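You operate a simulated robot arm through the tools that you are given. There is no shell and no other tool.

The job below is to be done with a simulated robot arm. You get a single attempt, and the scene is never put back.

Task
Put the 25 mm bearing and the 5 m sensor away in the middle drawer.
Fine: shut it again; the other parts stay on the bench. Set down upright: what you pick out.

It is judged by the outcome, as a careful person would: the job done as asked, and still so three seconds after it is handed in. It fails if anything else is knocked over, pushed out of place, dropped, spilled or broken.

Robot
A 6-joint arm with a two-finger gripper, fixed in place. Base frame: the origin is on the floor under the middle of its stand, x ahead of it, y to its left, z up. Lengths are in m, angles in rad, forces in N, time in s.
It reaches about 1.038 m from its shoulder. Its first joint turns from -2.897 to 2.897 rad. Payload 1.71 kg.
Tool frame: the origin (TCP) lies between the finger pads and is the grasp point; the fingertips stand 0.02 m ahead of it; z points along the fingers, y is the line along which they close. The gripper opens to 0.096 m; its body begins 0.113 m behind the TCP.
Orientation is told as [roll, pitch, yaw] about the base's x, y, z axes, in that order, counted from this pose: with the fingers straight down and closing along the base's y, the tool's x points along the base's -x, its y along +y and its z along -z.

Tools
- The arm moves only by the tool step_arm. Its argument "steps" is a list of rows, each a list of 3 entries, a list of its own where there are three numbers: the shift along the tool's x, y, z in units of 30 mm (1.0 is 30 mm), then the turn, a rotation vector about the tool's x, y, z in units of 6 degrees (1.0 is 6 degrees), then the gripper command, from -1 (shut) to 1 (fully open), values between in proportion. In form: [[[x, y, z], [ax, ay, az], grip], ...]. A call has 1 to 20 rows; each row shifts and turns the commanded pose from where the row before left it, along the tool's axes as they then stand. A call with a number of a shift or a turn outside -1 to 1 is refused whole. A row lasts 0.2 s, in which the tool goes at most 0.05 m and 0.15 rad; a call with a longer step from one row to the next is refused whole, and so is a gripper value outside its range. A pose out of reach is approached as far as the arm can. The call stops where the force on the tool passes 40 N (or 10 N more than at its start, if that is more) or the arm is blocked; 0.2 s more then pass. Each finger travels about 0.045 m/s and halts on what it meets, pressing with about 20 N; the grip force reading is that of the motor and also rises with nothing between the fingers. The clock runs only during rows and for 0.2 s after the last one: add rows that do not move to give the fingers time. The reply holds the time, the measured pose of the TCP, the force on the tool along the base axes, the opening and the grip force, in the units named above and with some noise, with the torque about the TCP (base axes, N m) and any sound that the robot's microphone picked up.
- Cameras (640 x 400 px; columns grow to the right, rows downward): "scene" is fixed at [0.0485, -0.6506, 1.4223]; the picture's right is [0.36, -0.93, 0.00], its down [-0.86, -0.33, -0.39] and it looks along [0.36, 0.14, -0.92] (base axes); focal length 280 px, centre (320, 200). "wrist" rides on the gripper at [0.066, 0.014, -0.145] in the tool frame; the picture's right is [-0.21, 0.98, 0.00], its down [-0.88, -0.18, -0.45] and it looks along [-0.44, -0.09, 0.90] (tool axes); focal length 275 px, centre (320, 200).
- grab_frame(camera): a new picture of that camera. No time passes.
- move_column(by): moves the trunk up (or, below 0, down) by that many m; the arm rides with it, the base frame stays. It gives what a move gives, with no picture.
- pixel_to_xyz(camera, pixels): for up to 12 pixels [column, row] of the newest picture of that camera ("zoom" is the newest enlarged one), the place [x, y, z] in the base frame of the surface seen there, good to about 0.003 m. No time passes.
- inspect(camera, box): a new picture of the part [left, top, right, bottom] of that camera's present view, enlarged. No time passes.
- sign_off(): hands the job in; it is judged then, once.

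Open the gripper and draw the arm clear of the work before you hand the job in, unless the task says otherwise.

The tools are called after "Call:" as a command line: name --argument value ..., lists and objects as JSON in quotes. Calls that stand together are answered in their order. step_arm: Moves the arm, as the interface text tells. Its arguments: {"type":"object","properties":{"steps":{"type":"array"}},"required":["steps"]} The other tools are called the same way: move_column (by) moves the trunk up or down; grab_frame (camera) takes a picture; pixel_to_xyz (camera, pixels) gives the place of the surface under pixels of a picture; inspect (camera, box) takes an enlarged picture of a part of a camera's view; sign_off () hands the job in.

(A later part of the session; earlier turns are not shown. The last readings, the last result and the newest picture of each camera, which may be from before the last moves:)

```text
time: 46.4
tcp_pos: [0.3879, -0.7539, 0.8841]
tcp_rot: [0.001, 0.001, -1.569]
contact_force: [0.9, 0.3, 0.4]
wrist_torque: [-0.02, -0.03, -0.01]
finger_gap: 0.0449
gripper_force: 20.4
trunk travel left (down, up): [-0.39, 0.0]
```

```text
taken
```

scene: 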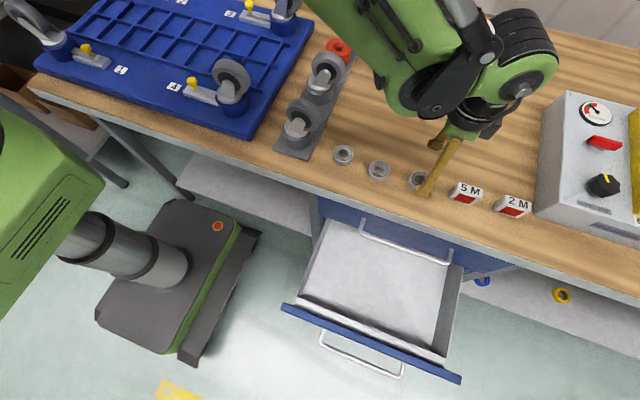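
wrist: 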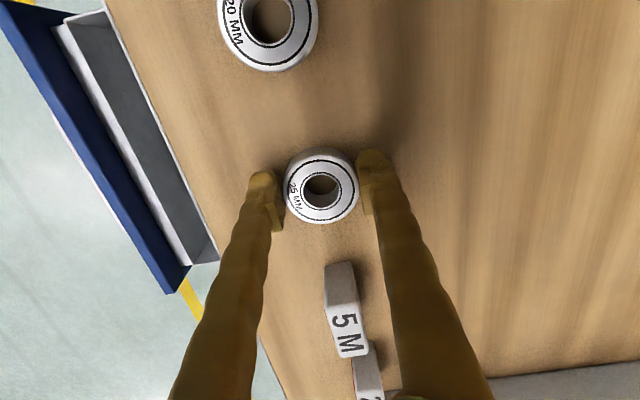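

The bearing is held (gap 0.0449, grip 20 N). I lift it a little, check, and then carry on upward.

Call:
step_arm --steps '[[[0, 0, 0], [0, 0, 0], -1], [[0, 0, -0.5], [0, 0, 0], -1], [[0, 0, -0.7], [0, 0, 0], -1], [[0, 0, -1], [0, 0, 0], -1], [[0, 0, -1], [0, 0, 0], -1], [[0, 0, 0], [0, 0, 0], -1]]'

Call:
grab_frame --camera "wrist"

```text
time: 47.8
tcp_pos: [0.388, -0.7525, 0.9813]
tcp_rot: [0.001, -0.002, -1.568]
contact_force: [-0.2, 0.4, -1.2]
wrist_torque: [-0.03, 0.01, 0.06]
finger_gap: 0.0452
gripper_force: 19.8
trunk travel left (down, up): [-0.39, 0.0]
```

```text
taken
```

wrist: 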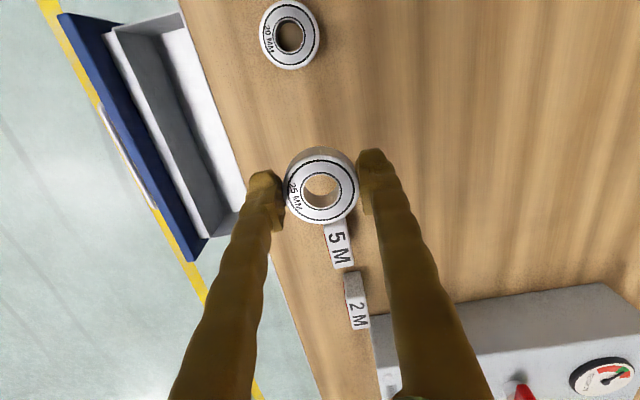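

The bearing came up level with the fingers. I carry it toward the drawer, to about (0.16, -0.71), at the same height.

Call:
step_arm --steps '[[[0, -0.4, 0], [0, 0, 0], -1], [[0.2, -0.7, 0], [0, 0, 0], -1], [[0.2, -0.7, 0], [0, 0, 0], -1], [[0.2, -0.7, 0], [0, 0, 0], -1], [[0.2, -0.7, 0], [0, 0, 0], -1], [[0.2, -0.7, 0], [0, 0, 0], -1], [[0.2, -0.7, 0], [0, 0, 0], -1], [[0.2, -0.7, 0], [0, 0, 0], -1], [[0, -0.7, 0], [0, 0, 0], -1], [[0, -0.7, 0], [0, 0, 0], -1], [[0, -0.7, 0], [0, 0, 0], -1], [[0, -0.2, 0], [0, 0, 0], -1], [[0, 0, 0], [0, 0, 0], -1]]'

Call:
grab_frame --camera "scene"

Call:
grab_frame --camera "wrist"

```text
time: 50.6
tcp_pos: [0.1595, -0.712, 0.9791]
tcp_rot: [0.002, -0.001, -1.568]
contact_force: [0.5, -1.1, -0.7]
wrist_torque: [-0.01, 0.0, -0.02]
finger_gap: 0.0451
gripper_force: 19.6
trunk travel left (down, up): [-0.39, 0.0]
```

```text
taken
```

scene: 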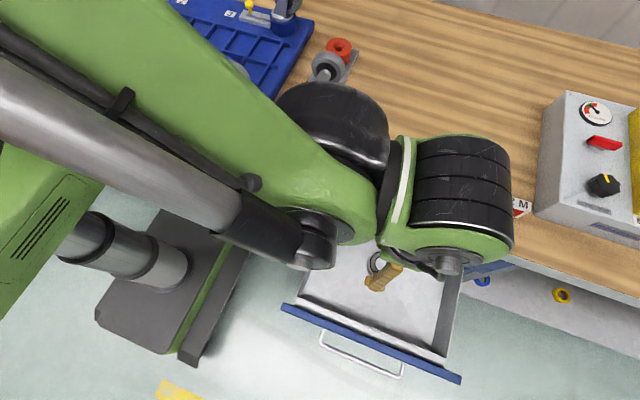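

```text
taken
```

wrist: 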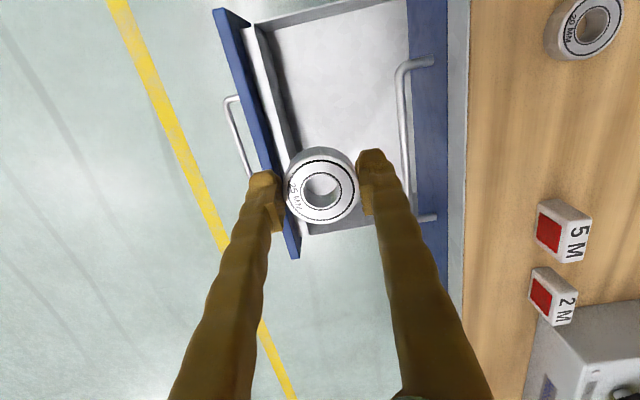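

I need to know whether the wrist links will clear the bench edge (x≈0.30) and the top handle (x≈0.257) when going down. I measure the wrist's surfaces in the scene picture.

Call:
pixel_to_xyz --camera "scene" --pixels '[[460, 150], [460, 190], [500, 190], [510, 230], [450, 240], [445, 262], [400, 170], [420, 140], [490, 145], [330, 120], [380, 150], [320, 230]]'

Call:
inspect --camera "scene" --box '[240, 60, 540, 300]'

```text
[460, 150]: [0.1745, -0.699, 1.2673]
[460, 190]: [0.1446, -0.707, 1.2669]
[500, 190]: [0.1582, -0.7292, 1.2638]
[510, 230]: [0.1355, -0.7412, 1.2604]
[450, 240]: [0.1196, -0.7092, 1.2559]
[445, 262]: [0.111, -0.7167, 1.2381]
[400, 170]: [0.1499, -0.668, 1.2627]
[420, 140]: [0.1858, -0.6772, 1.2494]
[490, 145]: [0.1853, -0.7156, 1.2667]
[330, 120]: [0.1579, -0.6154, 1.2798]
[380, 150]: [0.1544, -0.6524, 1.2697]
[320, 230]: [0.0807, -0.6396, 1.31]
```

```text
1.67 times, centred on (390, 180) of scene
```

zoom: 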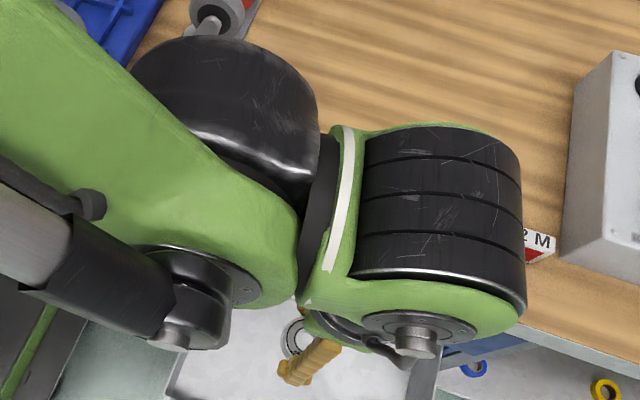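

The wrist spans x≈0.11–0.20, so it should clear the top handle at 0.257. I check the forearm too, then start the descent with a check halfway.

Call:
pixel_to_xyz --camera "scene" --pixels '[[100, 10], [200, 30], [240, 70], [290, 100], [345, 85], [385, 110], [50, 100], [200, 180], [10, 40], [450, 137], [505, 170], [330, 85]]'

Call:
step_arm --steps '[[[0, 0, 0.6], [0, 0, 0], -1], [[0, 0, 0.8], [0, 0, 0], -1], [[0, 0, 0.8], [0, 0, 0], -1], [[0, 0, 0.8], [0, 0, 0], -1], [[0, 0, 0.8], [0, 0, 0], -1], [[0, 0, 0.8], [0, 0, 0], -1], [[0, 0, 0.4], [0, 0, 0], -1], [[0, 0, 0], [0, 0, 0], -1]]'

Call:
grab_frame --camera "scene"

Call:
grab_frame --camera "wrist"

```text
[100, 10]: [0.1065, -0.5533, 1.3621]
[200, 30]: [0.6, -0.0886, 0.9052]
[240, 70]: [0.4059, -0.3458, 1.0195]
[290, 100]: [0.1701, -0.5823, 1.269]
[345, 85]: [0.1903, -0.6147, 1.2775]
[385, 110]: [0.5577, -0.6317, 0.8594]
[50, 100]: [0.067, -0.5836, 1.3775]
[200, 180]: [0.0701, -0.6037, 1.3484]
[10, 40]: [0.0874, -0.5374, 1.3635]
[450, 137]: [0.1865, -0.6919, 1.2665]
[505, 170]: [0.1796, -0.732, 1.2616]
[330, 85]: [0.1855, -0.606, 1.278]
```

```text
time: 52.4
tcp_pos: [0.1592, -0.712, 0.828]
tcp_rot: [0.001, 0.0, -1.568]
contact_force: [-0.6, 0.2, -1.3]
wrist_torque: [0.0, 0.02, -0.04]
finger_gap: 0.0451
gripper_force: 20.5
trunk travel left (down, up): [-0.39, 0.0]
```

```text
taken
```

scene: 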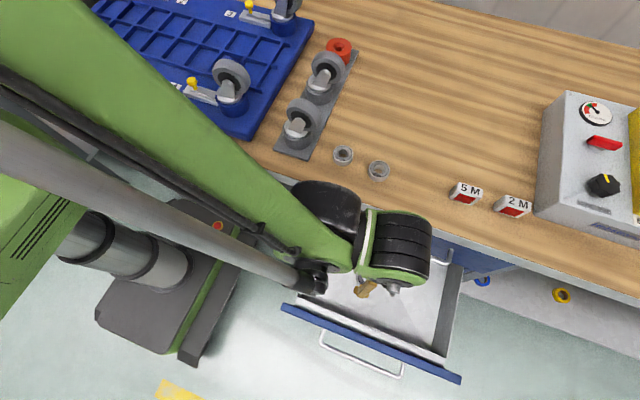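

```text
taken
```

wrist: 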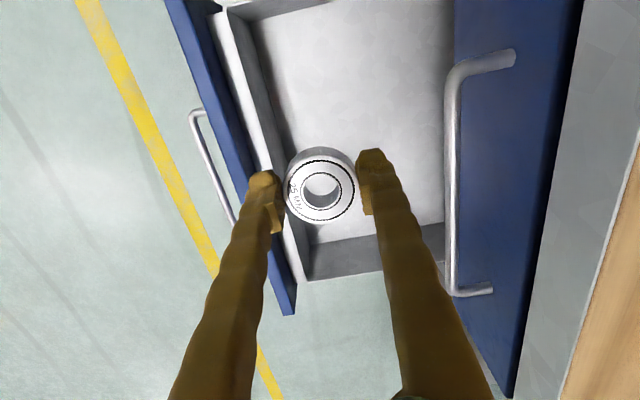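

Descent is clear: the bearing hangs over the drawer floor and the fingers are well inside. I go down another 0.225 m and check again.

Call:
step_arm --steps '[[[0, 0, 0.7], [0, 0, 0], -1], [[0, 0, 0.8], [0, 0, 0], -1], [[0, 0, 0.8], [0, 0, 0], -1], [[0, 0, 0.8], [0, 0, 0], -1], [[0, 0, 0.8], [0, 0, 0], -1], [[0, 0, 0.8], [0, 0, 0], -1], [[0, 0, 0.8], [0, 0, 0], -1], [[0, 0, 0.8], [0, 0, 0], -1], [[0, 0, 0.8], [0, 0, 0], -1], [[0, 0, 0.4], [0, 0, 0], -1], [[0, 0, 0], [0, 0, 0], -1]]'

Call:
grab_frame --camera "scene"

Call:
grab_frame --camera "wrist"

```text
time: 54.8
tcp_pos: [0.1605, -0.7113, 0.6032]
tcp_rot: [0.001, 0.0, -1.569]
contact_force: [-0.3, 0.0, -0.3]
wrist_torque: [0.01, -0.03, 0.02]
finger_gap: 0.0452
gripper_force: 20.0
trunk travel left (down, up): [-0.39, 0.0]
```

```text
taken
```

scene: 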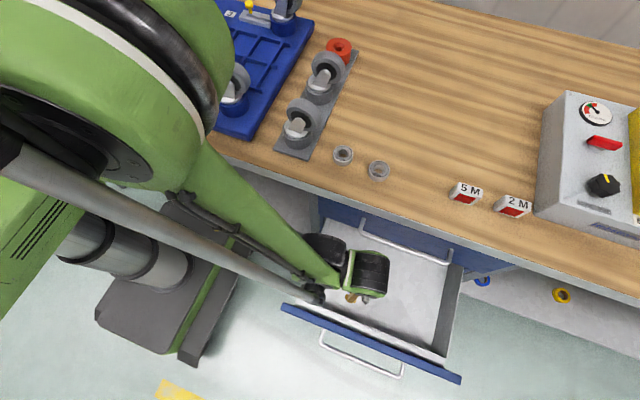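

```text
taken
```

wrist: 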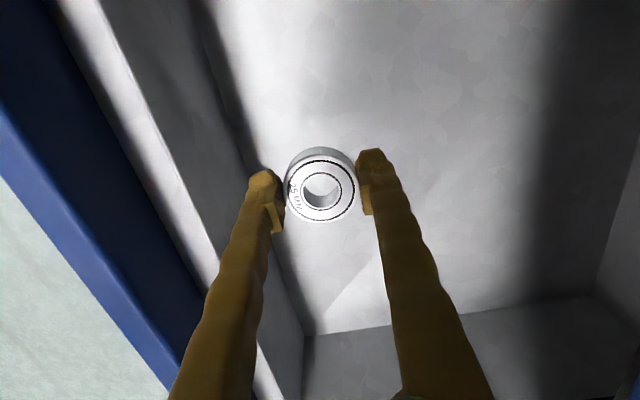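

The bearing is level above the drawer floor. I measure the floor and front inner wall around it before the last descent.

Call:
pixel_to_xyz --camera "wrist" --pixels '[[350, 100], [330, 300], [230, 130], [210, 130], [160, 130], [100, 130], [296, 300], [420, 200], [310, 240], [560, 350], [320, 215], [260, 110]]'

```text
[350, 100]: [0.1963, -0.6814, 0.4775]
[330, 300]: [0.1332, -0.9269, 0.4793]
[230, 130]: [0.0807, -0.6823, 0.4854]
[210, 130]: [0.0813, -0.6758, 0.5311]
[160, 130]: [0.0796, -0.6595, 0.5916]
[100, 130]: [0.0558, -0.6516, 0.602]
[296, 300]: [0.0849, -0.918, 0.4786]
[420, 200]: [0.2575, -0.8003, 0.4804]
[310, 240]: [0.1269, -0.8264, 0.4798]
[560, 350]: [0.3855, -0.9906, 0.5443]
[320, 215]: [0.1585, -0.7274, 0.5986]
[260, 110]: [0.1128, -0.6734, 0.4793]
```

Floor z≈0.478 and front inner wall x≈0.081. I go down to TCP z≈0.508, leaving the bearing a few millimetres above the floor.

Call:
step_arm --steps '[[[0, 0, 0.6], [0, 0, 0], -1], [[0, 0, 0.7], [0, 0, 0], -1], [[0, 0, 0.7], [0, 0, 0], -1], [[0, 0, 0.6], [0, 0, 0], -1], [[0, 0, 0.4], [0, 0, 0], -1], [[0, 0, 0.15], [0, 0, 0], -1], [[0, 0, 0], [0, 0, 0], -1]]'

Call:
grab_frame --camera "wrist"

```text
time: 56.4
tcp_pos: [0.1593, -0.7013, 0.58]
tcp_rot: [0.001, -0.002, -1.569]
contact_force: [-0.1, -0.4, -1.7]
wrist_torque: [0.01, 0.01, -0.01]
finger_gap: 0.0451
gripper_force: 19.6
out of reach, approached as far as the arm can: row 2, 3, 4, 5, 6
trunk travel left (down, up): [-0.39, 0.0]
```

```text
taken
```

wrist: 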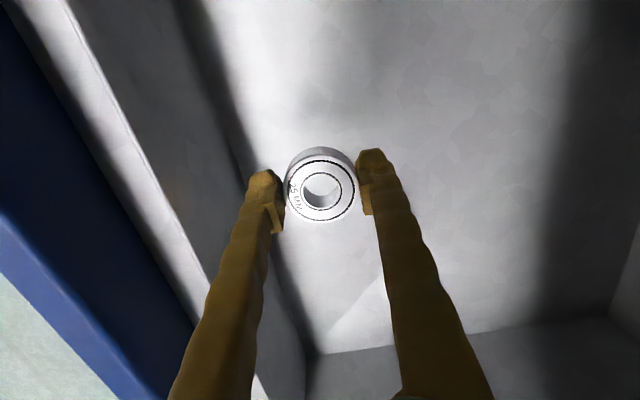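

The arm's reach ended at z≈0.58, so the trunk must do the rest. I first bring the command back up into reach and read the pose.

Call:
step_arm --steps '[[[0, 0, -0.7], [0, 0, 0], -1], [[0, 0, -0.8], [0, 0, 0], -1], [[0, 0, -0.8], [0, 0, 0], -1], [[0, 0, -0.8], [0, 0, 0], -1], [[0, 0, -0.05], [0, 0, 0], -1], [[0, 0, 0], [0, 0, 0], -1]]'

```text
time: 57.8
tcp_pos: [0.16, -0.7013, 0.6758]
tcp_rot: [0.002, -0.001, -1.569]
contact_force: [0.7, 0.5, -2.0]
wrist_torque: [0.04, -0.04, 0.04]
finger_gap: 0.0452
gripper_force: 20.0
trunk travel left (down, up): [-0.39, 0.0]
```

The command was clamped, so the tool now sits at z=0.676 with the bearing bottom near 0.65. I lower the trunk 0.14 m; the bearing will stay ~3 cm above the drawer floor.

Call:
move_column --by -0.14

Call:
grab_frame --camera "scene"

Call:
grab_frame --camera "wrist"

```text
time: 59.5
tcp_pos: [0.1587, -0.7012, 0.535]
tcp_rot: [0.003, 0.0, -1.57]
contact_force: [0.1, 0.3, -0.6]
wrist_torque: [0.0, 0.01, 0.01]
finger_gap: 0.0457
gripper_force: 19.7
trunk travel left (down, up): [-0.25, 0.14]
```

```text
taken
```

scene: 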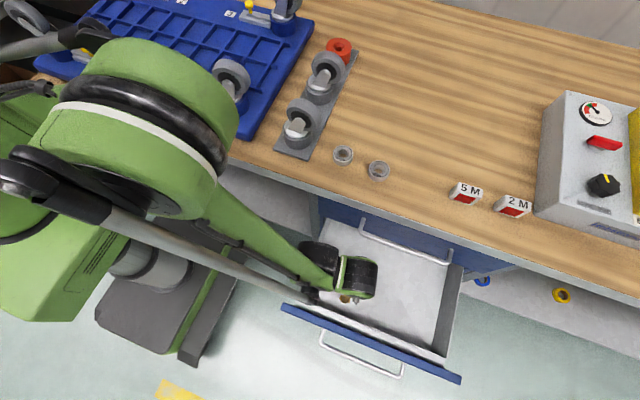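

```text
taken
```

wrist: 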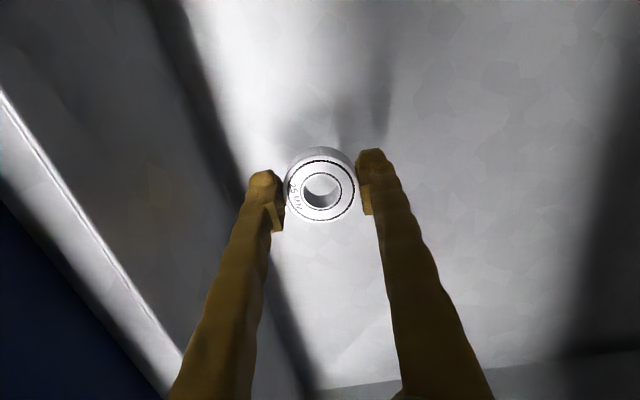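

All clear so far: TCP z=0.535, bearing level. I check the elbow's distance from the bench, then lower ~0.026 m slowly.

Call:
pixel_to_xyz --camera "scene" --pixels '[[200, 90], [235, 130], [150, 50], [100, 50], [225, 170], [300, 240], [330, 250], [350, 290]]'

Call:
step_arm --steps '[[[0, 0, 0.3], [0, 0, 0], -1], [[0, 0, 0.3], [0, 0, 0], -1], [[0, 0, 0.25], [0, 0, 0], -1], [[0, 0, 0], [0, 0, 0], -1]]'

```text
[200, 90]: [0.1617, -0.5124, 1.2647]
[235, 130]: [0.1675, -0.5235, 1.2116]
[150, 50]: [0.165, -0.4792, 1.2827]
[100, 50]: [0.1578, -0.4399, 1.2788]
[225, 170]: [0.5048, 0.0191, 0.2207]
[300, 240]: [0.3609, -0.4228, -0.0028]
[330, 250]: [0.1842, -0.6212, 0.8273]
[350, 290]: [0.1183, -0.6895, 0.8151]
```

```text
time: 60.5
tcp_pos: [0.1596, -0.6997, 0.5084]
tcp_rot: [0.001, 0.001, -1.568]
contact_force: [0.7, 0.8, -1.5]
wrist_torque: [-0.02, -0.01, 0.0]
finger_gap: 0.045
gripper_force: 21.0
trunk travel left (down, up): [-0.25, 0.14]
```

No contact yet at z=0.508. I creep down in ~1.5 mm steps, looking for the floor contact force.

Call:
step_arm --steps '[[[0, 0, 0.05], [0, 0, 0], -1], [[0, 0, 0.05], [0, 0, 0], -1], [[0, 0, 0], [0, 0, 0], -1]]'

Call:
inspect --camera "wrist" --box '[240, 110, 420, 240]'

```text
time: 61.3
tcp_pos: [0.1593, -0.7015, 0.5063]
tcp_rot: [0.001, 0.0, -1.57]
contact_force: [0.6, 0.0, -0.9]
wrist_torque: [0.0, -0.02, 0.01]
finger_gap: 0.0454
gripper_force: 20.0
trunk travel left (down, up): [-0.25, 0.14]
```

```text
3.08 times, centred on (330, 175) of wrist
```

zoom: 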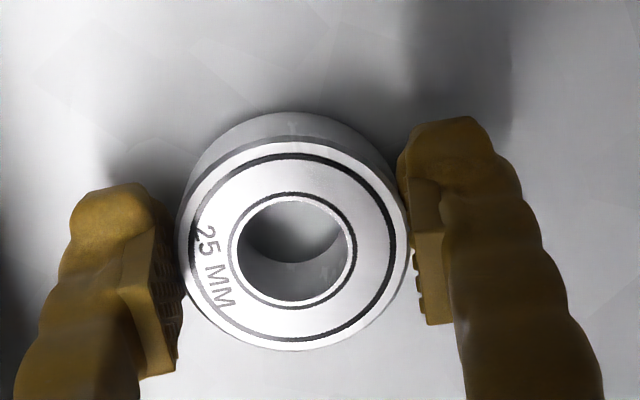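

Still hanging free at z=0.506. I continue creeping down.

Call:
step_arm --steps '[[[0, 0, 0.05], [0, 0, 0], -1], [[0, 0, 0.05], [0, 0, 0], -1], [[0, 0, 0], [0, 0, 0], -1]]'

```text
time: 62.1
tcp_pos: [0.1596, -0.7009, 0.5038]
tcp_rot: [0.003, 0.0, -1.57]
contact_force: [-0.2, -0.4, -1.3]
wrist_torque: [-0.02, 0.02, 0.03]
finger_gap: 0.0451
gripper_force: 20.0
trunk travel left (down, up): [-0.25, 0.14]
```

No contact at z=0.504; another ~2 mm.

Call:
step_arm --steps '[[[0, 0, 0.04], [0, 0, 0], -1], [[0, 0, 0.04], [0, 0, 0], -1], [[0, 0, 0], [0, 0, 0], -1]]'

```text
time: 62.9
tcp_pos: [0.1596, -0.7003, 0.5031]
tcp_rot: [0.004, -0.002, -1.57]
contact_force: [-2.5, -3.4, 16.2]
wrist_torque: [-0.07, 0.02, -0.01]
finger_gap: 0.0452
gripper_force: 20.3
trunk travel left (down, up): [-0.25, 0.14]
```

The floor pushes back with 16 N, so the bearing is resting on the drawer floor. I ease off 1 mm and open the fingers partway (to ~0.065).

Call:
step_arm --steps '[[[0, 0, -0.03], [0, 0, 0], -1], [[0, 0, 0], [0, 0, 0], 0.0], [[0, 0, 0], [0, 0, 0], 0.2], [[0, 0, 0], [0, 0, 0], 0.35], [[0, 0, 0], [0, 0, 0], 0.35]]'

Call:
inspect --camera "wrist" --box '[200, 80, 440, 260]'

```text
time: 64.1
tcp_pos: [0.1594, -0.7006, 0.5011]
tcp_rot: [0.002, -0.002, -1.569]
contact_force: [0.0, 0.1, 0.8]
wrist_torque: [-0.02, 0.0, 0.02]
finger_gap: 0.0645
gripper_force: 0.0
trunk travel left (down, up): [-0.25, 0.14]
```

```text
2.22 times, centred on (320, 170) of wrist
```

zoom: 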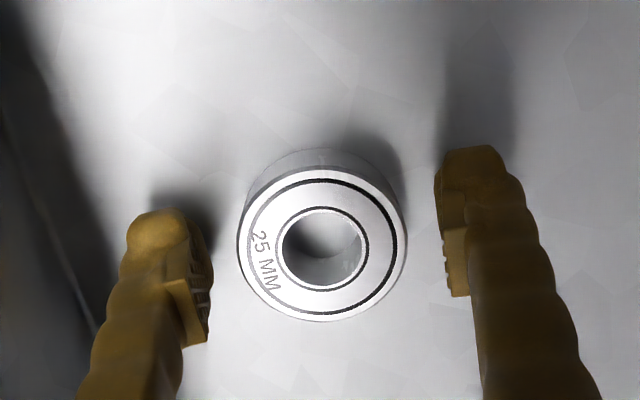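

The bearing lies flat on the drawer floor, label up, and the fingers are clear of it. I rise straight up, then raise the trunk.

Call:
step_arm --steps '[[[0, 0, -0.4], [0, 0, 0], 0.35], [[0, 0, -0.8], [0, 0, 0], 0.35], [[0, 0, -1], [0, 0, 0], 0.35], [[0, 0, -1], [0, 0, 0], 0.35], [[0, 0, -1], [0, 0, 0], 0.35], [[0, 0, -1], [0, 0, 0], 0.35], [[0, 0, -1], [0, 0, 0], 0.35], [[0, 0, 0], [0, 0, 0], 0.35]]'

Call:
move_column --by 0.14

Call:
step_arm --steps '[[[0, 0, -1], [0, 0, 0], 0.35], [[0, 0, -1], [0, 0, 0], 0.35], [[0, 0, -1], [0, 0, 0], 0.35], [[0, 0, -1], [0, 0, 0], 0.35], [[0, 0, -1], [0, 0, 0], 0.35], [[0, 0, -1], [0, 0, 0], 0.35], [[0, 0, 0], [0, 0, 0], 0.35]]'

Call:
grab_frame --camera "scene"

Call:
grab_frame --camera "wrist"

```text
time: 65.9
tcp_pos: [0.1587, -0.7005, 0.6879]
tcp_rot: [0.001, -0.002, -1.568]
contact_force: [0.2, 0.1, -0.1]
wrist_torque: [-0.03, 0.0, 0.0]
finger_gap: 0.0649
gripper_force: 0.2
trunk travel left (down, up): [-0.25, 0.14]
```

```text
time: 67.5
tcp_pos: [0.1584, -0.7001, 0.8282]
tcp_rot: [0.002, 0.001, -1.569]
contact_force: [0.0, -0.2, -0.2]
wrist_torque: [0.03, 0.0, -0.03]
finger_gap: 0.0649
gripper_force: 0.0
trunk travel left (down, up): [-0.39, 0.0]
```

```text
time: 69.1
tcp_pos: [0.1584, -0.6986, 1.0089]
tcp_rot: [0.002, -0.003, -1.57]
contact_force: [-0.2, 0.0, -0.7]
wrist_torque: [-0.03, 0.03, 0.0]
finger_gap: 0.0647
gripper_force: 0.2
trunk travel left (down, up): [-0.39, 0.0]
```

```text
taken
```

scene: 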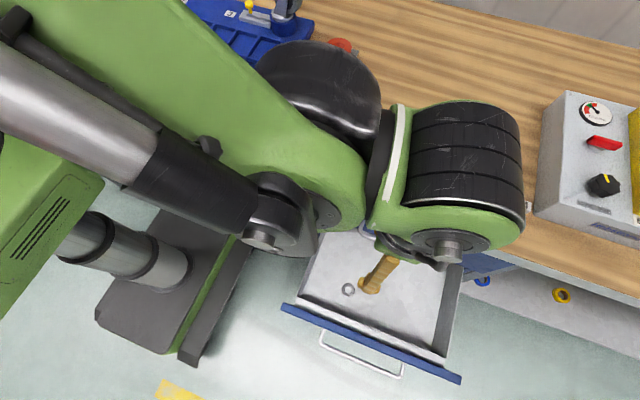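

```text
taken
```

wrist: 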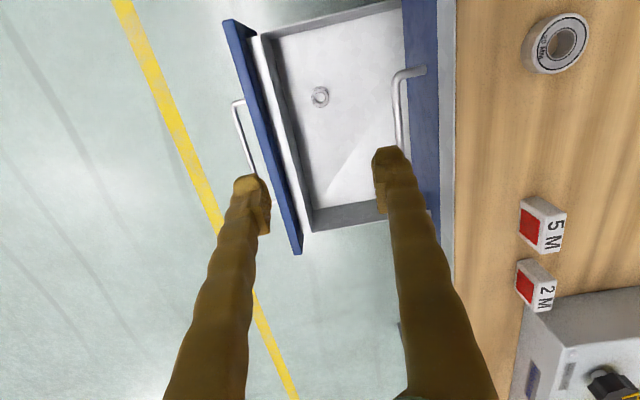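

The bearing sits in the drawer at (320,97) in the wrist view. I now move over to the 5 M sensor near (0.385, -0.851), with the fingers fully open.

Call:
step_arm --steps '[[[-0.68, 1, 0], [0, 0, 0], 0.7], [[-0.68, 1, 0], [0, 0, 0], 1], [[-0.68, 1, 0], [0, 0, 0], 1], [[-0.68, 1, 0], [0, 0, 0], 1], [[-0.68, 1, 0], [0, 0, 0], 1], [[-0.68, 1, 0], [0, 0, 0], 1], [[-0.68, 1, 0], [0, 0, 0], 1], [[-0.3, 0.5, 0], [0, 0, 0], 1], [[0, 0, 0], [0, 0, 0], 1]]'

Call:
grab_frame --camera "wrist"

Call:
grab_frame --camera "scene"

```text
time: 71.1
tcp_pos: [0.3841, -0.8512, 1.0084]
tcp_rot: [0.001, 0.001, -1.569]
contact_force: [0.3, -0.1, 0.5]
wrist_torque: [-0.01, 0.03, 0.01]
finger_gap: 0.0959
gripper_force: 0.0
trunk travel left (down, up): [-0.39, 0.0]
```

```text
taken
```

wrist: 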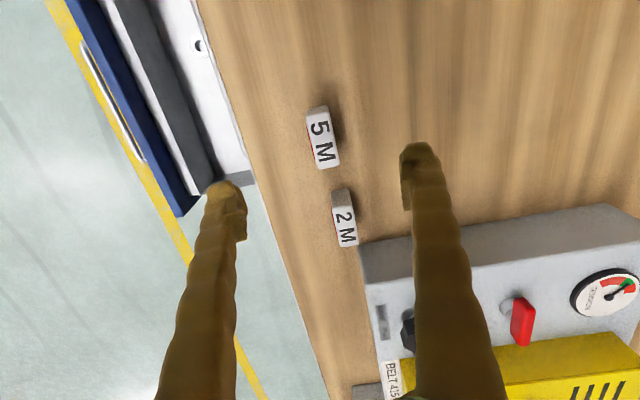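

```text
taken
```

scene: 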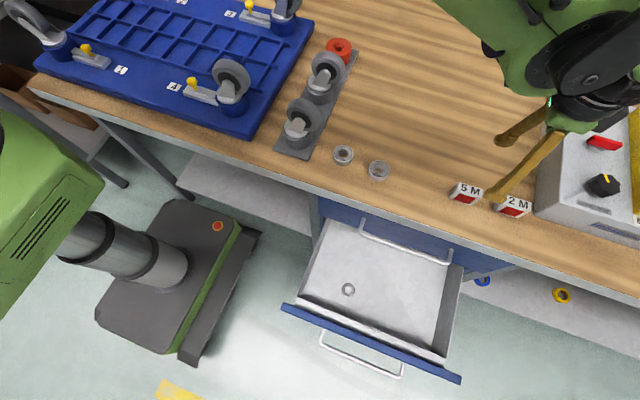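

The 5 M sensor is between the fingers in the wrist view at (322,138). I zoom in to measure its top corners and yaw.

Call:
inspect --camera "wrist" --box '[280, 90, 376, 180]'

```text
4.44 times, centred on (328, 135) of wrist
```

zoom: 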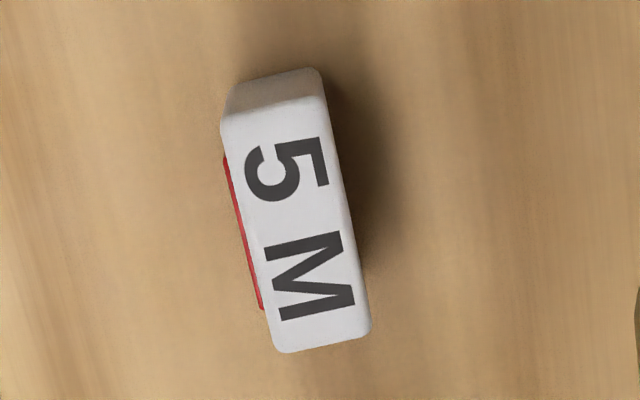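

Call:
pixel_to_xyz --camera "zoom" --pixels '[[228, 125], [322, 108], [280, 343], [362, 330], [240, 180], [340, 180], [260, 280], [352, 270], [298, 230], [275, 120], [320, 336], [300, 180]]'

```text
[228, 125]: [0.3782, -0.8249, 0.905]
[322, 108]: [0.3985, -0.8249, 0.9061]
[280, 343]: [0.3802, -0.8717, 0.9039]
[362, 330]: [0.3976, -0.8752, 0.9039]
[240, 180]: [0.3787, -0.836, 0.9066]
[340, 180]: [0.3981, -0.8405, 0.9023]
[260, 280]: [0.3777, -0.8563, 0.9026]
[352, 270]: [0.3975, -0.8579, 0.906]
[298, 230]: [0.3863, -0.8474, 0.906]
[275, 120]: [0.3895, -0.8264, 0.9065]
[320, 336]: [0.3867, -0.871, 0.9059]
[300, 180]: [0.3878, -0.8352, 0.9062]
```

The sensor's top is x 0.377–0.399, y -0.823…-0.875, z≈0.905, with no yaw: centre (0.388, -0.849). I shift 3 mm and descend to z≈0.93 for a check.

Call:
step_arm --steps '[[[0.07, 0.12, 0.4], [0, 0, 0], 1], [[0, 0, 0.8], [0, 0, 0], 1], [[0, 0, 0.8], [0, 0, 0], 1], [[0, 0, 0.6], [0, 0, 0], 1], [[0, 0, 0], [0, 0, 0], 1]]'

Call:
grab_frame --camera "wrist"

```text
time: 72.3
tcp_pos: [0.3869, -0.8486, 0.929]
tcp_rot: [0.001, 0.001, -1.57]
contact_force: [0.3, 0.3, -0.1]
wrist_torque: [0.0, -0.02, -0.02]
finger_gap: 0.0957
gripper_force: 0.1
trunk travel left (down, up): [-0.39, 0.0]
```

```text
taken
```

wrist: 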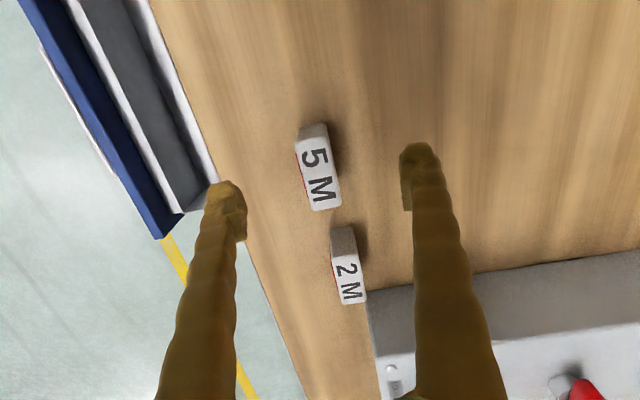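

The sensor is centred between the open fingers and the 2 M is well clear. I descend 0.044 m and close in stages.

Call:
step_arm --steps '[[[0, 0, 0.5], [0, 0, 0], 1], [[0, 0, 0.6], [0, 0, 0], 1], [[0, 0, 0.37], [0, 0, 0], 1], [[0, 0, 0], [0, 0, 0], 1]]'

Call:
grab_frame --camera "wrist"

```text
time: 73.3
tcp_pos: [0.3875, -0.8498, 0.8854]
tcp_rot: [0.002, 0.0, -1.57]
contact_force: [1.5, 0.8, -0.1]
wrist_torque: [-0.03, 0.04, 0.0]
finger_gap: 0.0958
gripper_force: 0.0
trunk travel left (down, up): [-0.39, 0.0]
```

```text
taken
```

wrist: 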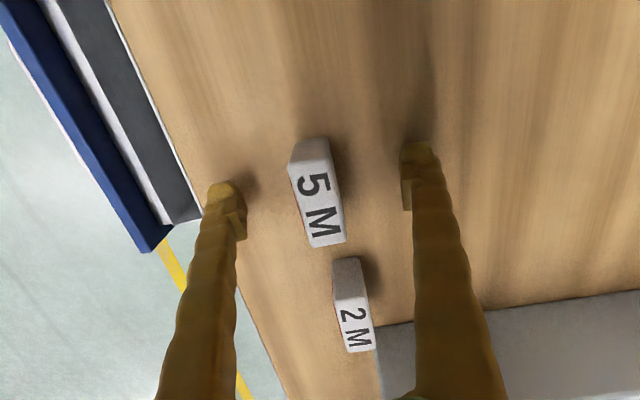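

Positions agree (TCP x 0.3875 vs sensor centre 0.388). I close the fingers in stages.

Call:
step_arm --steps '[[[0, 0, 0], [0, 0, 0], 0.4], [[0, 0, 0], [0, 0, 0], 0.0], [[0, 0, 0], [0, 0, 0], -0.2], [[0, 0, 0], [0, 0, 0], -0.35], [[0, 0, 0], [0, 0, 0], -0.45], [[0, 0, 0], [0, 0, 0], -0.55], [[0, 0, 0], [0, 0, 0], -0.8], [[0, 0, 0], [0, 0, 0], -1], [[0, 0, 0], [0, 0, 0], -1]]'

Call:
grab_frame --camera "wrist"

```text
time: 75.3
tcp_pos: [0.3876, -0.849, 0.886]
tcp_rot: [0.001, 0.0, -1.57]
contact_force: [-0.3, -0.9, -0.4]
wrist_torque: [0.02, 0.01, 0.03]
finger_gap: 0.021
gripper_force: 20.3
trunk travel left (down, up): [-0.39, 0.0]
```

```text
taken
```

wrist: 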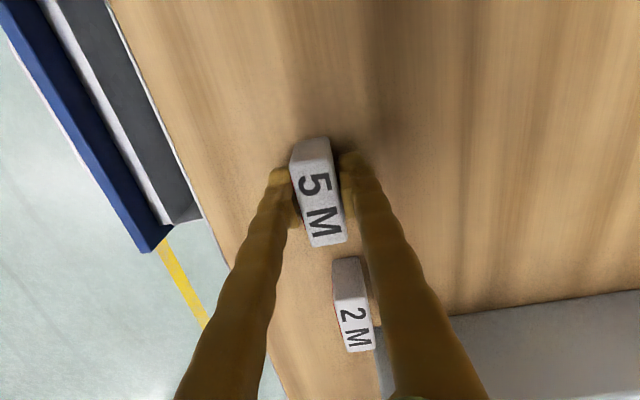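

The sensor is gripped (gap 0.021, 20 N). I lift it straight up, slowly at first.

Call:
step_arm --steps '[[[0, 0, -0.4], [0, 0, 0], -1], [[0, 0, -0.7], [0, 0, 0], -1], [[0, 0, -0.9], [0, 0, 0], -1], [[0, 0, -0.9], [0, 0, 0], -1], [[0, 0, -0.9], [0, 0, 0], -1], [[0, 0, 0], [0, 0, 0], -1]]'

Call:
grab_frame --camera "wrist"

```text
time: 76.7
tcp_pos: [0.3871, -0.8499, 1.0014]
tcp_rot: [0.0, 0.001, -1.57]
contact_force: [-0.4, -0.8, -1.4]
wrist_torque: [-0.01, 0.02, 0.0]
finger_gap: 0.0208
gripper_force: 20.2
trunk travel left (down, up): [-0.39, 0.0]
```

```text
taken
```

wrist: 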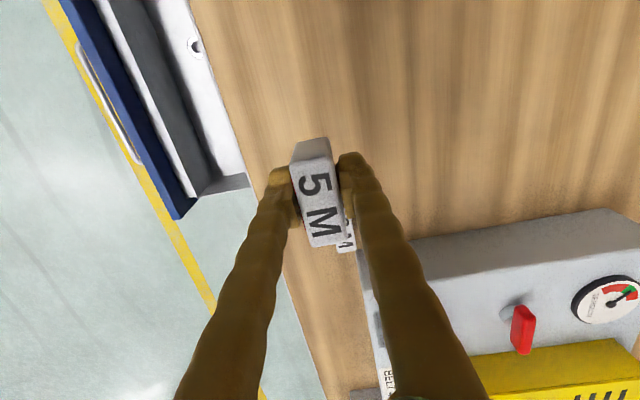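

The sensor hangs level. I carry it to (0.16, -0.83) over the open drawer, away from the bearing at y≈-0.70.

Call:
step_arm --steps '[[[0, -0.4, 0], [0, 0, 0], -1], [[0.1, -0.7, 0], [0, 0, 0], -1], [[0.1, -0.7, 0], [0, 0, 0], -1], [[0.1, -0.7, 0], [0, 0, 0], -1], [[0.1, -0.7, 0], [0, 0, 0], -1], [[0.1, -0.7, 0], [0, 0, 0], -1], [[0.1, -0.7, 0], [0, 0, 0], -1], [[0.06, -0.7, 0], [0, 0, 0], -1], [[0, -0.7, 0], [0, 0, 0], -1], [[0, -0.7, 0], [0, 0, 0], -1], [[0, -0.7, 0], [0, 0, 0], -1], [[0, -0.15, 0], [0, 0, 0], -1], [[0, 0, 0], [0, 0, 0], -1]]'

Call:
grab_frame --camera "wrist"

Call:
grab_frame --camera "scene"

```text
time: 79.5
tcp_pos: [0.1609, -0.8303, 0.9995]
tcp_rot: [0.002, 0.0, -1.569]
contact_force: [0.3, -0.9, -0.6]
wrist_torque: [-0.03, 0.0, 0.03]
finger_gap: 0.0207
gripper_force: 19.8
trunk travel left (down, up): [-0.39, 0.0]
```

```text
taken
```

wrist: 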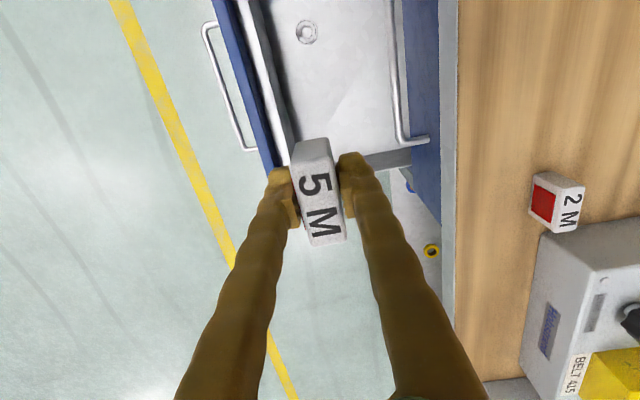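

```text
taken
```

scene: 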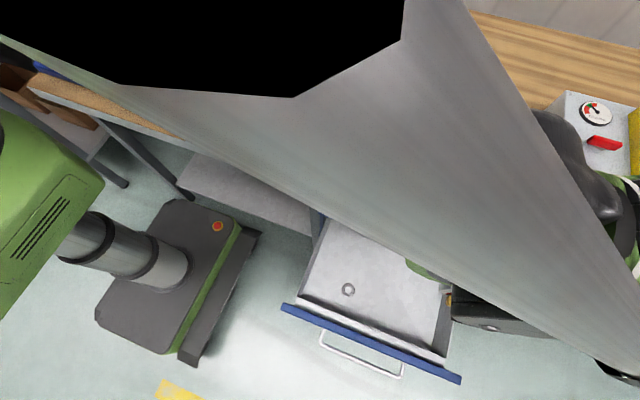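

The arm is close under the scene camera, but the wrist view shows the sensor over the drawer end. I lower the trunk 0.2 m (sensor stays above the drawer walls) and look again.

Call:
move_column --by -0.2

Call:
grab_frame --camera "wrist"

Call:
grab_frame --camera "scene"

```text
time: 81.7
tcp_pos: [0.1609, -0.83, 0.7996]
tcp_rot: [0.002, -0.001, -1.57]
contact_force: [-0.6, -0.5, -1.0]
wrist_torque: [0.01, 0.03, 0.0]
finger_gap: 0.0207
gripper_force: 20.3
trunk travel left (down, up): [-0.19, 0.2]
```

```text
taken
```

wrist: 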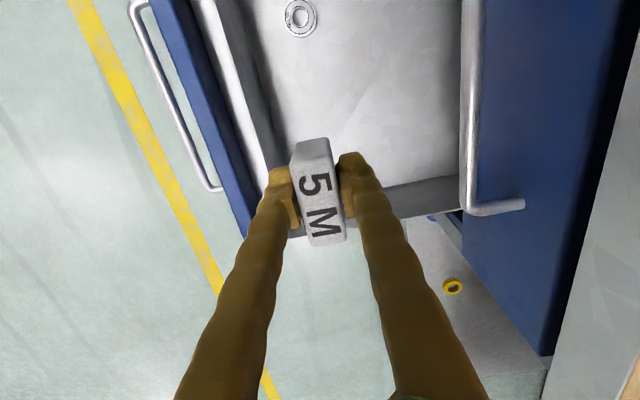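

```text
taken
```

scene: 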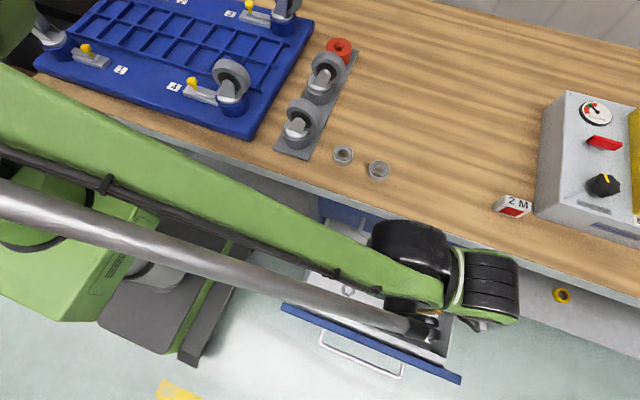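

The arm is now in view; I measure how near the wrist's black motors at (410,225) and (490,258) come to the bench edge before descending further.

Call:
pixel_to_xyz --camera "scene" --pixels '[[405, 228], [440, 232], [380, 235], [490, 256], [512, 265], [500, 300], [465, 252], [330, 235], [250, 195], [150, 130], [60, 80], [430, 330]]'

```text
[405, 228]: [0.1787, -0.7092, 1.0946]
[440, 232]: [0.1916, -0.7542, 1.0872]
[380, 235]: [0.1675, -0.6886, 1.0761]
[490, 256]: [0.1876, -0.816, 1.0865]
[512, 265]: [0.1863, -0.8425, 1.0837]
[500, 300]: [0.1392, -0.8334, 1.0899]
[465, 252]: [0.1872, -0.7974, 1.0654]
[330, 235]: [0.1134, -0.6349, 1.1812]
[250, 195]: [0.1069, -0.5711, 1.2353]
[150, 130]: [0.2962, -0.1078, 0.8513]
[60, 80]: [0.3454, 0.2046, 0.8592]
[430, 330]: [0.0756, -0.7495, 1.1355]
```

The wrist stays at x≤0.20, well short of the bench edge. I descend to z≈0.60 and check.

Call:
step_arm --steps '[[[0, 0, 0.6], [0, 0, 0], -1], [[0, 0, 0.8], [0, 0, 0], -1], [[0, 0, 0.8], [0, 0, 0], -1], [[0, 0, 0.8], [0, 0, 0], -1], [[0, 0, 0.8], [0, 0, 0], -1], [[0, 0, 0.8], [0, 0, 0], -1], [[0, 0, 0.8], [0, 0, 0], -1], [[0, 0, 0.8], [0, 0, 0], -1], [[0, 0, 0.4], [0, 0, 0], -1], [[0, 0, 0], [0, 0, 0], -1]]'

Call:
grab_frame --camera "wrist"

Call:
grab_frame --camera "scene"

```text
time: 83.9
tcp_pos: [0.1619, -0.8306, 0.6007]
tcp_rot: [0.003, 0.0, -1.569]
contact_force: [0.6, 0.4, -0.7]
wrist_torque: [-0.02, 0.02, -0.01]
finger_gap: 0.0206
gripper_force: 19.9
trunk travel left (down, up): [-0.19, 0.2]
```

```text
taken
```

wrist: 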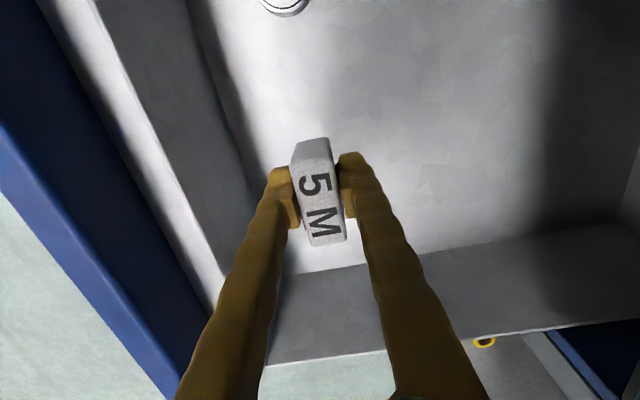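

```text
taken
```

scene: 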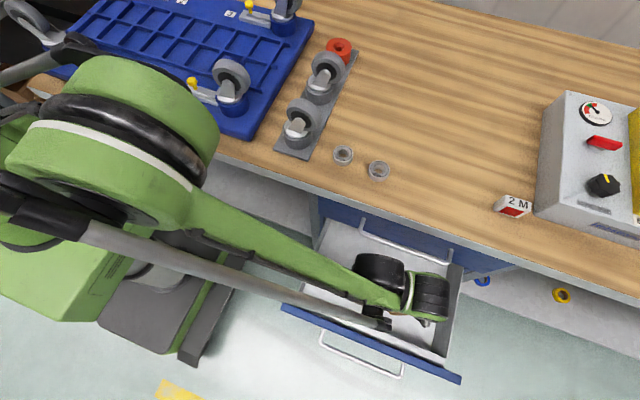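

The sensor is upright above the drawer floor with clearance to the walls. I lower to z≈0.512.

Call:
step_arm --steps '[[[0, 0, 0.6], [0, 0, 0], -1], [[0, 0, 0.7], [0, 0, 0], -1], [[0, 0, 0.7], [0, 0, 0], -1], [[0, 0, 0.5], [0, 0, 0], -1], [[0, 0, 0.3], [0, 0, 0], -1], [[0, 0, 0.15], [0, 0, 0], -1], [[0, 0, 0], [0, 0, 0], -1]]'

Call:
grab_frame --camera "wrist"

```text
time: 85.5
tcp_pos: [0.1604, -0.8297, 0.5118]
tcp_rot: [0.001, -0.001, -1.569]
contact_force: [0.6, -0.3, 0.3]
wrist_torque: [-0.04, -0.04, 0.0]
finger_gap: 0.0208
gripper_force: 20.2
trunk travel left (down, up): [-0.19, 0.2]
```

```text
taken
```

wrist: 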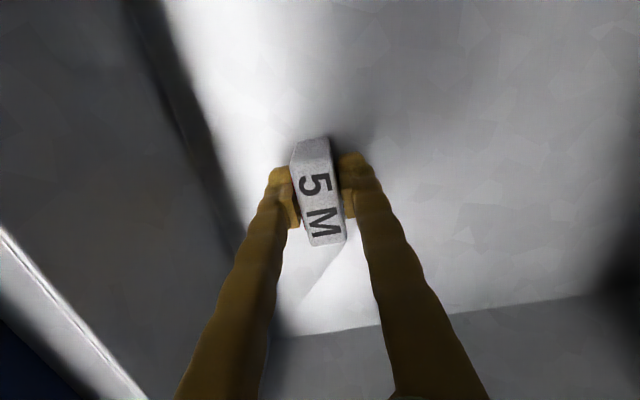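

No contact yet at z=0.512; expected floor contact is near 0.503. I creep down in ~1.5 mm steps.

Call:
step_arm --steps '[[[0, 0, 0.06], [0, 0, 0], -1], [[0, 0, 0.06], [0, 0, 0], -1], [[0, 0, 0.05], [0, 0, 0], -1], [[0, 0, 0], [0, 0, 0], -1]]'

```text
time: 86.5
tcp_pos: [0.1605, -0.8293, 0.5069]
tcp_rot: [0.002, -0.001, -1.569]
contact_force: [0.5, 0.5, -0.9]
wrist_torque: [-0.04, 0.0, 0.0]
finger_gap: 0.0208
gripper_force: 19.9
trunk travel left (down, up): [-0.19, 0.2]
```

Still free at 0.507; I continue in smaller steps.

Call:
step_arm --steps '[[[0, 0, 0.05], [0, 0, 0], -1], [[0, 0, 0.03], [0, 0, 0], -1], [[0, 0, 0], [0, 0, 0], -1]]'

```text
time: 87.3
tcp_pos: [0.1621, -0.8303, 0.5048]
tcp_rot: [0.002, 0.001, -1.569]
contact_force: [0.1, 0.5, -0.2]
wrist_torque: [0.02, 0.04, -0.01]
finger_gap: 0.0209
gripper_force: 19.6
trunk travel left (down, up): [-0.19, 0.2]
```

Call:
step_arm --steps '[[[0, 0, 0.04], [0, 0, 0], -1], [[0, 0, 0.03], [0, 0, 0], -1], [[0, 0, 0], [0, 0, 0], -1]]'

```text
time: 88.1
tcp_pos: [0.1623, -0.8316, 0.503]
tcp_rot: [0.001, -0.002, -1.57]
contact_force: [0.4, -2.8, 8.4]
wrist_torque: [-0.03, 0.02, -0.01]
finger_gap: 0.021
gripper_force: 19.8
trunk travel left (down, up): [-0.19, 0.2]
```

The floor now pushes back with 8 N at z=0.503, so the sensor is standing on the drawer floor. I ease off half a millimetre and open the fingers partway.

Call:
step_arm --steps '[[[0, 0, -0.015], [0, 0, 0], -1], [[0, 0, 0], [0, 0, 0], -0.4], [[0, 0, 0], [0, 0, 0], -0.2], [[0, 0, 0], [0, 0, 0], 0.1], [[0, 0, 0], [0, 0, 0], 0.2], [[0, 0, 0], [0, 0, 0], 0.2]]'

Call:
grab_frame --camera "wrist"

```text
time: 89.5
tcp_pos: [0.1614, -0.8316, 0.5035]
tcp_rot: [0.001, -0.002, -1.57]
contact_force: [0.0, -0.4, 0.0]
wrist_torque: [0.02, -0.03, -0.02]
finger_gap: 0.0575
gripper_force: 0.0
trunk travel left (down, up): [-0.19, 0.2]
```

```text
taken
```

wrist: 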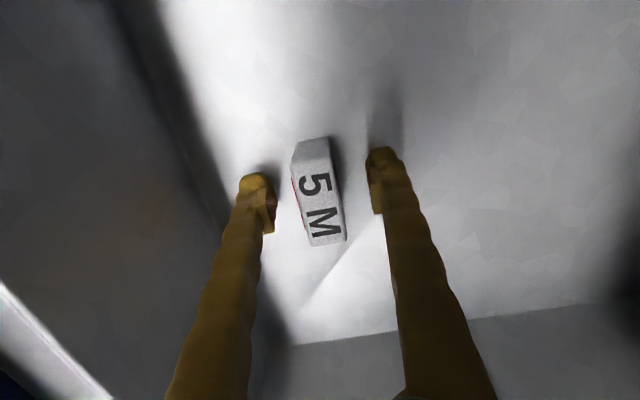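

The 5 M sensor stands upright in the drawer with the fingers clear on both sides. I rise straight up out of the drawer.

Call:
step_arm --steps '[[[0, 0, -0.3], [0, 0, 0], 0.2], [[0, 0, -0.6], [0, 0, 0], 0.2], [[0, 0, -0.9], [0, 0, 0], 0.2], [[0, 0, -1], [0, 0, 0], 0.2], [[0, 0, -1], [0, 0, 0], 0.2], [[0, 0, -1], [0, 0, 0], 0.2], [[0, 0, -1], [0, 0, 0], 0.2], [[0, 0, -1], [0, 0, 0], 0.2], [[0, 0, -1], [0, 0, 0], 0.2], [[0, 0, -1], [0, 0, 0], 0.2], [[0, 0, -1], [0, 0, 0], 0.2], [[0, 0, -1], [0, 0, 0], 0.2], [[0, 0, 0], [0, 0, 0], 0.2]]'

Call:
grab_frame --camera "wrist"

Call:
grab_frame --camera "scene"

```text
time: 92.3
tcp_pos: [0.1605, -0.83, 0.8279]
tcp_rot: [0.002, 0.0, -1.57]
contact_force: [-1.3, -0.6, 0.3]
wrist_torque: [-0.02, -0.04, -0.01]
finger_gap: 0.0573
gripper_force: 0.0
trunk travel left (down, up): [-0.19, 0.2]
```

```text
taken
```

wrist: 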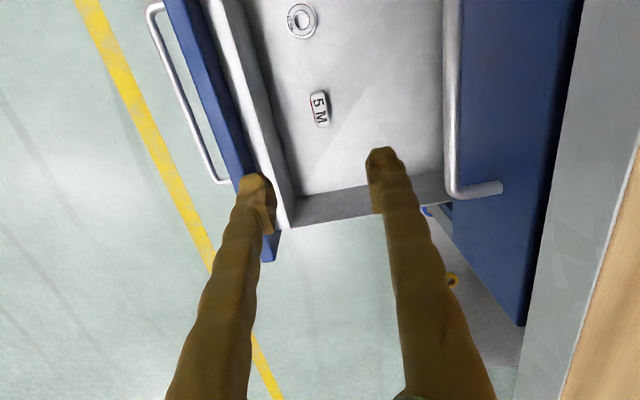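

```text
taken
```

scene: 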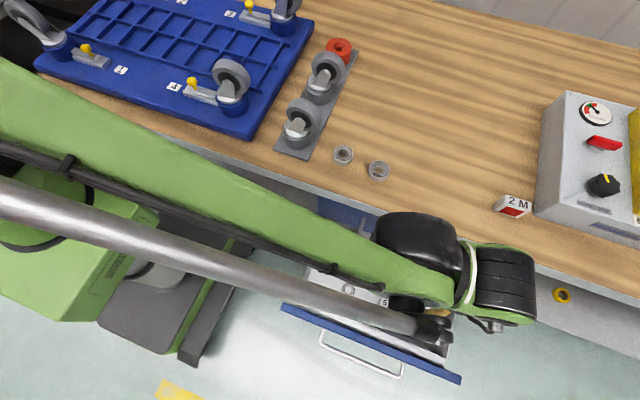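

Both items are in the drawer (bearing at (300,20), sensor at (319,108) upright). I move back to x≈-0.10, y≈-0.78 in front of the drawer, closing the fingers.

Call:
step_arm --steps '[[[0.2, -1, 0], [0, 0, 0], 0], [[0.2, -1, 0], [0, 0, 0], -0.5], [[0.2, -1, 0], [0, 0, 0], -1], [[0.2, -1, 0], [0, 0, 0], -1], [[0.2, -1, 0], [0, 0, 0], -1], [[0.2, -1, 0], [0, 0, 0], -1], [[0.2, -1, 0], [0, 0, 0], -1], [[0.2, -1, 0], [0, 0, 0], -1], [[0.1, -1, 0], [0, 0, 0], -1], [[0, 0, 0], [0, 0, 0], -1]]'

Call:
step_arm --steps '[[[0, 0, 0], [-1, 0, 0], -1], [[0, 0, 0], [-1, 0, 0], -1], [[0, 0, 0], [-1, 0, 0], -1], [[0, 0, 0], [-1, 0, 0], -1], [[0, 0, 0], [-1, 0, 0], -1], [[0, 0, 0], [-1, 0, 0], -1], [[0, 0, 0], [-1, 0, 0], -1], [[0, 0, 0], [0, 0, 0], -1]]'

Call:
grab_frame --camera "scene"

```text
time: 94.5
tcp_pos: [-0.113, -0.7801, 0.8262]
tcp_rot: [0.005, 0.0, -1.568]
contact_force: [1.5, -0.2, -0.3]
wrist_torque: [-0.01, 0.04, 0.01]
finger_gap: 0.0001
gripper_force: 20.2
trunk travel left (down, up): [-0.19, 0.2]
```

```text
time: 96.3
tcp_pos: [-0.1119, -0.7794, 0.8275]
tcp_rot: [0.737, 0.0, -1.57]
contact_force: [-0.3, 0.3, 0.8]
wrist_torque: [0.04, -0.04, -0.01]
finger_gap: 0.0
gripper_force: 20.3
trunk travel left (down, up): [-0.19, 0.2]
```

```text
taken
```

scene: 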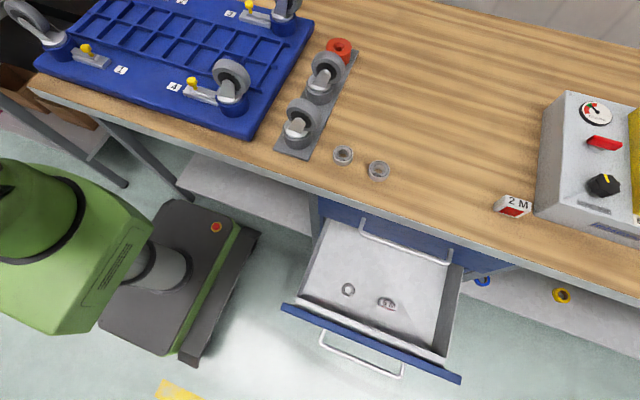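

I check the drawer's contents closely while they are unobstructed, at (348,289) and (386,303), and then finish the turn to point the fingers along +x.

Call:
inspect --camera "scene" --box '[320, 265, 420, 330]'

Call:
step_arm --steps '[[[0, 0, 0], [-1, 0, 0], -1], [[0, 0, 0], [-1, 0, 0], -1], [[0, 0, 0], [-1, 0, 0], -1], [[0, 0, 0], [-1, 0, 0], -1], [[0, 0, 0], [-1, 0, 0], -1], [[0, 0, 0], [-1, 0, 0], -1], [[0, 0, 0], [-1, 0, 0], -1], [[0, 0, 0], [-1, 0, 0], -1], [[0, 0, 0], [0, 0, 0], -1]]'

Call:
grab_frame --camera "wrist"

```text
6.15 times, centred on (370, 298) of scene
```

zoom: 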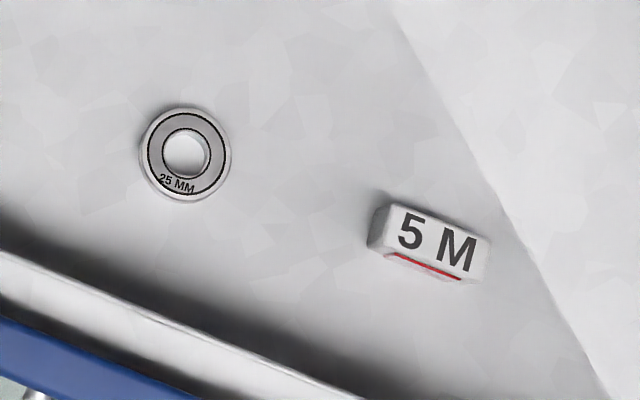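

```text
time: 98.3
tcp_pos: [-0.0971, -0.787, 0.8272]
tcp_rot: [1.575, -0.002, -1.58]
contact_force: [-0.1, 0.7, -0.8]
wrist_torque: [-0.02, -0.02, -0.01]
finger_gap: 0.0001
gripper_force: 19.9
out of reach, approached as far as the arm can: row 7, 8
trunk travel left (down, up): [-0.19, 0.2]
```

```text
taken
```

wrist: 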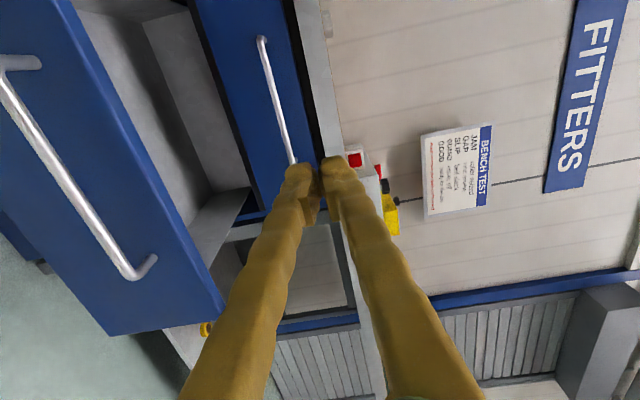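

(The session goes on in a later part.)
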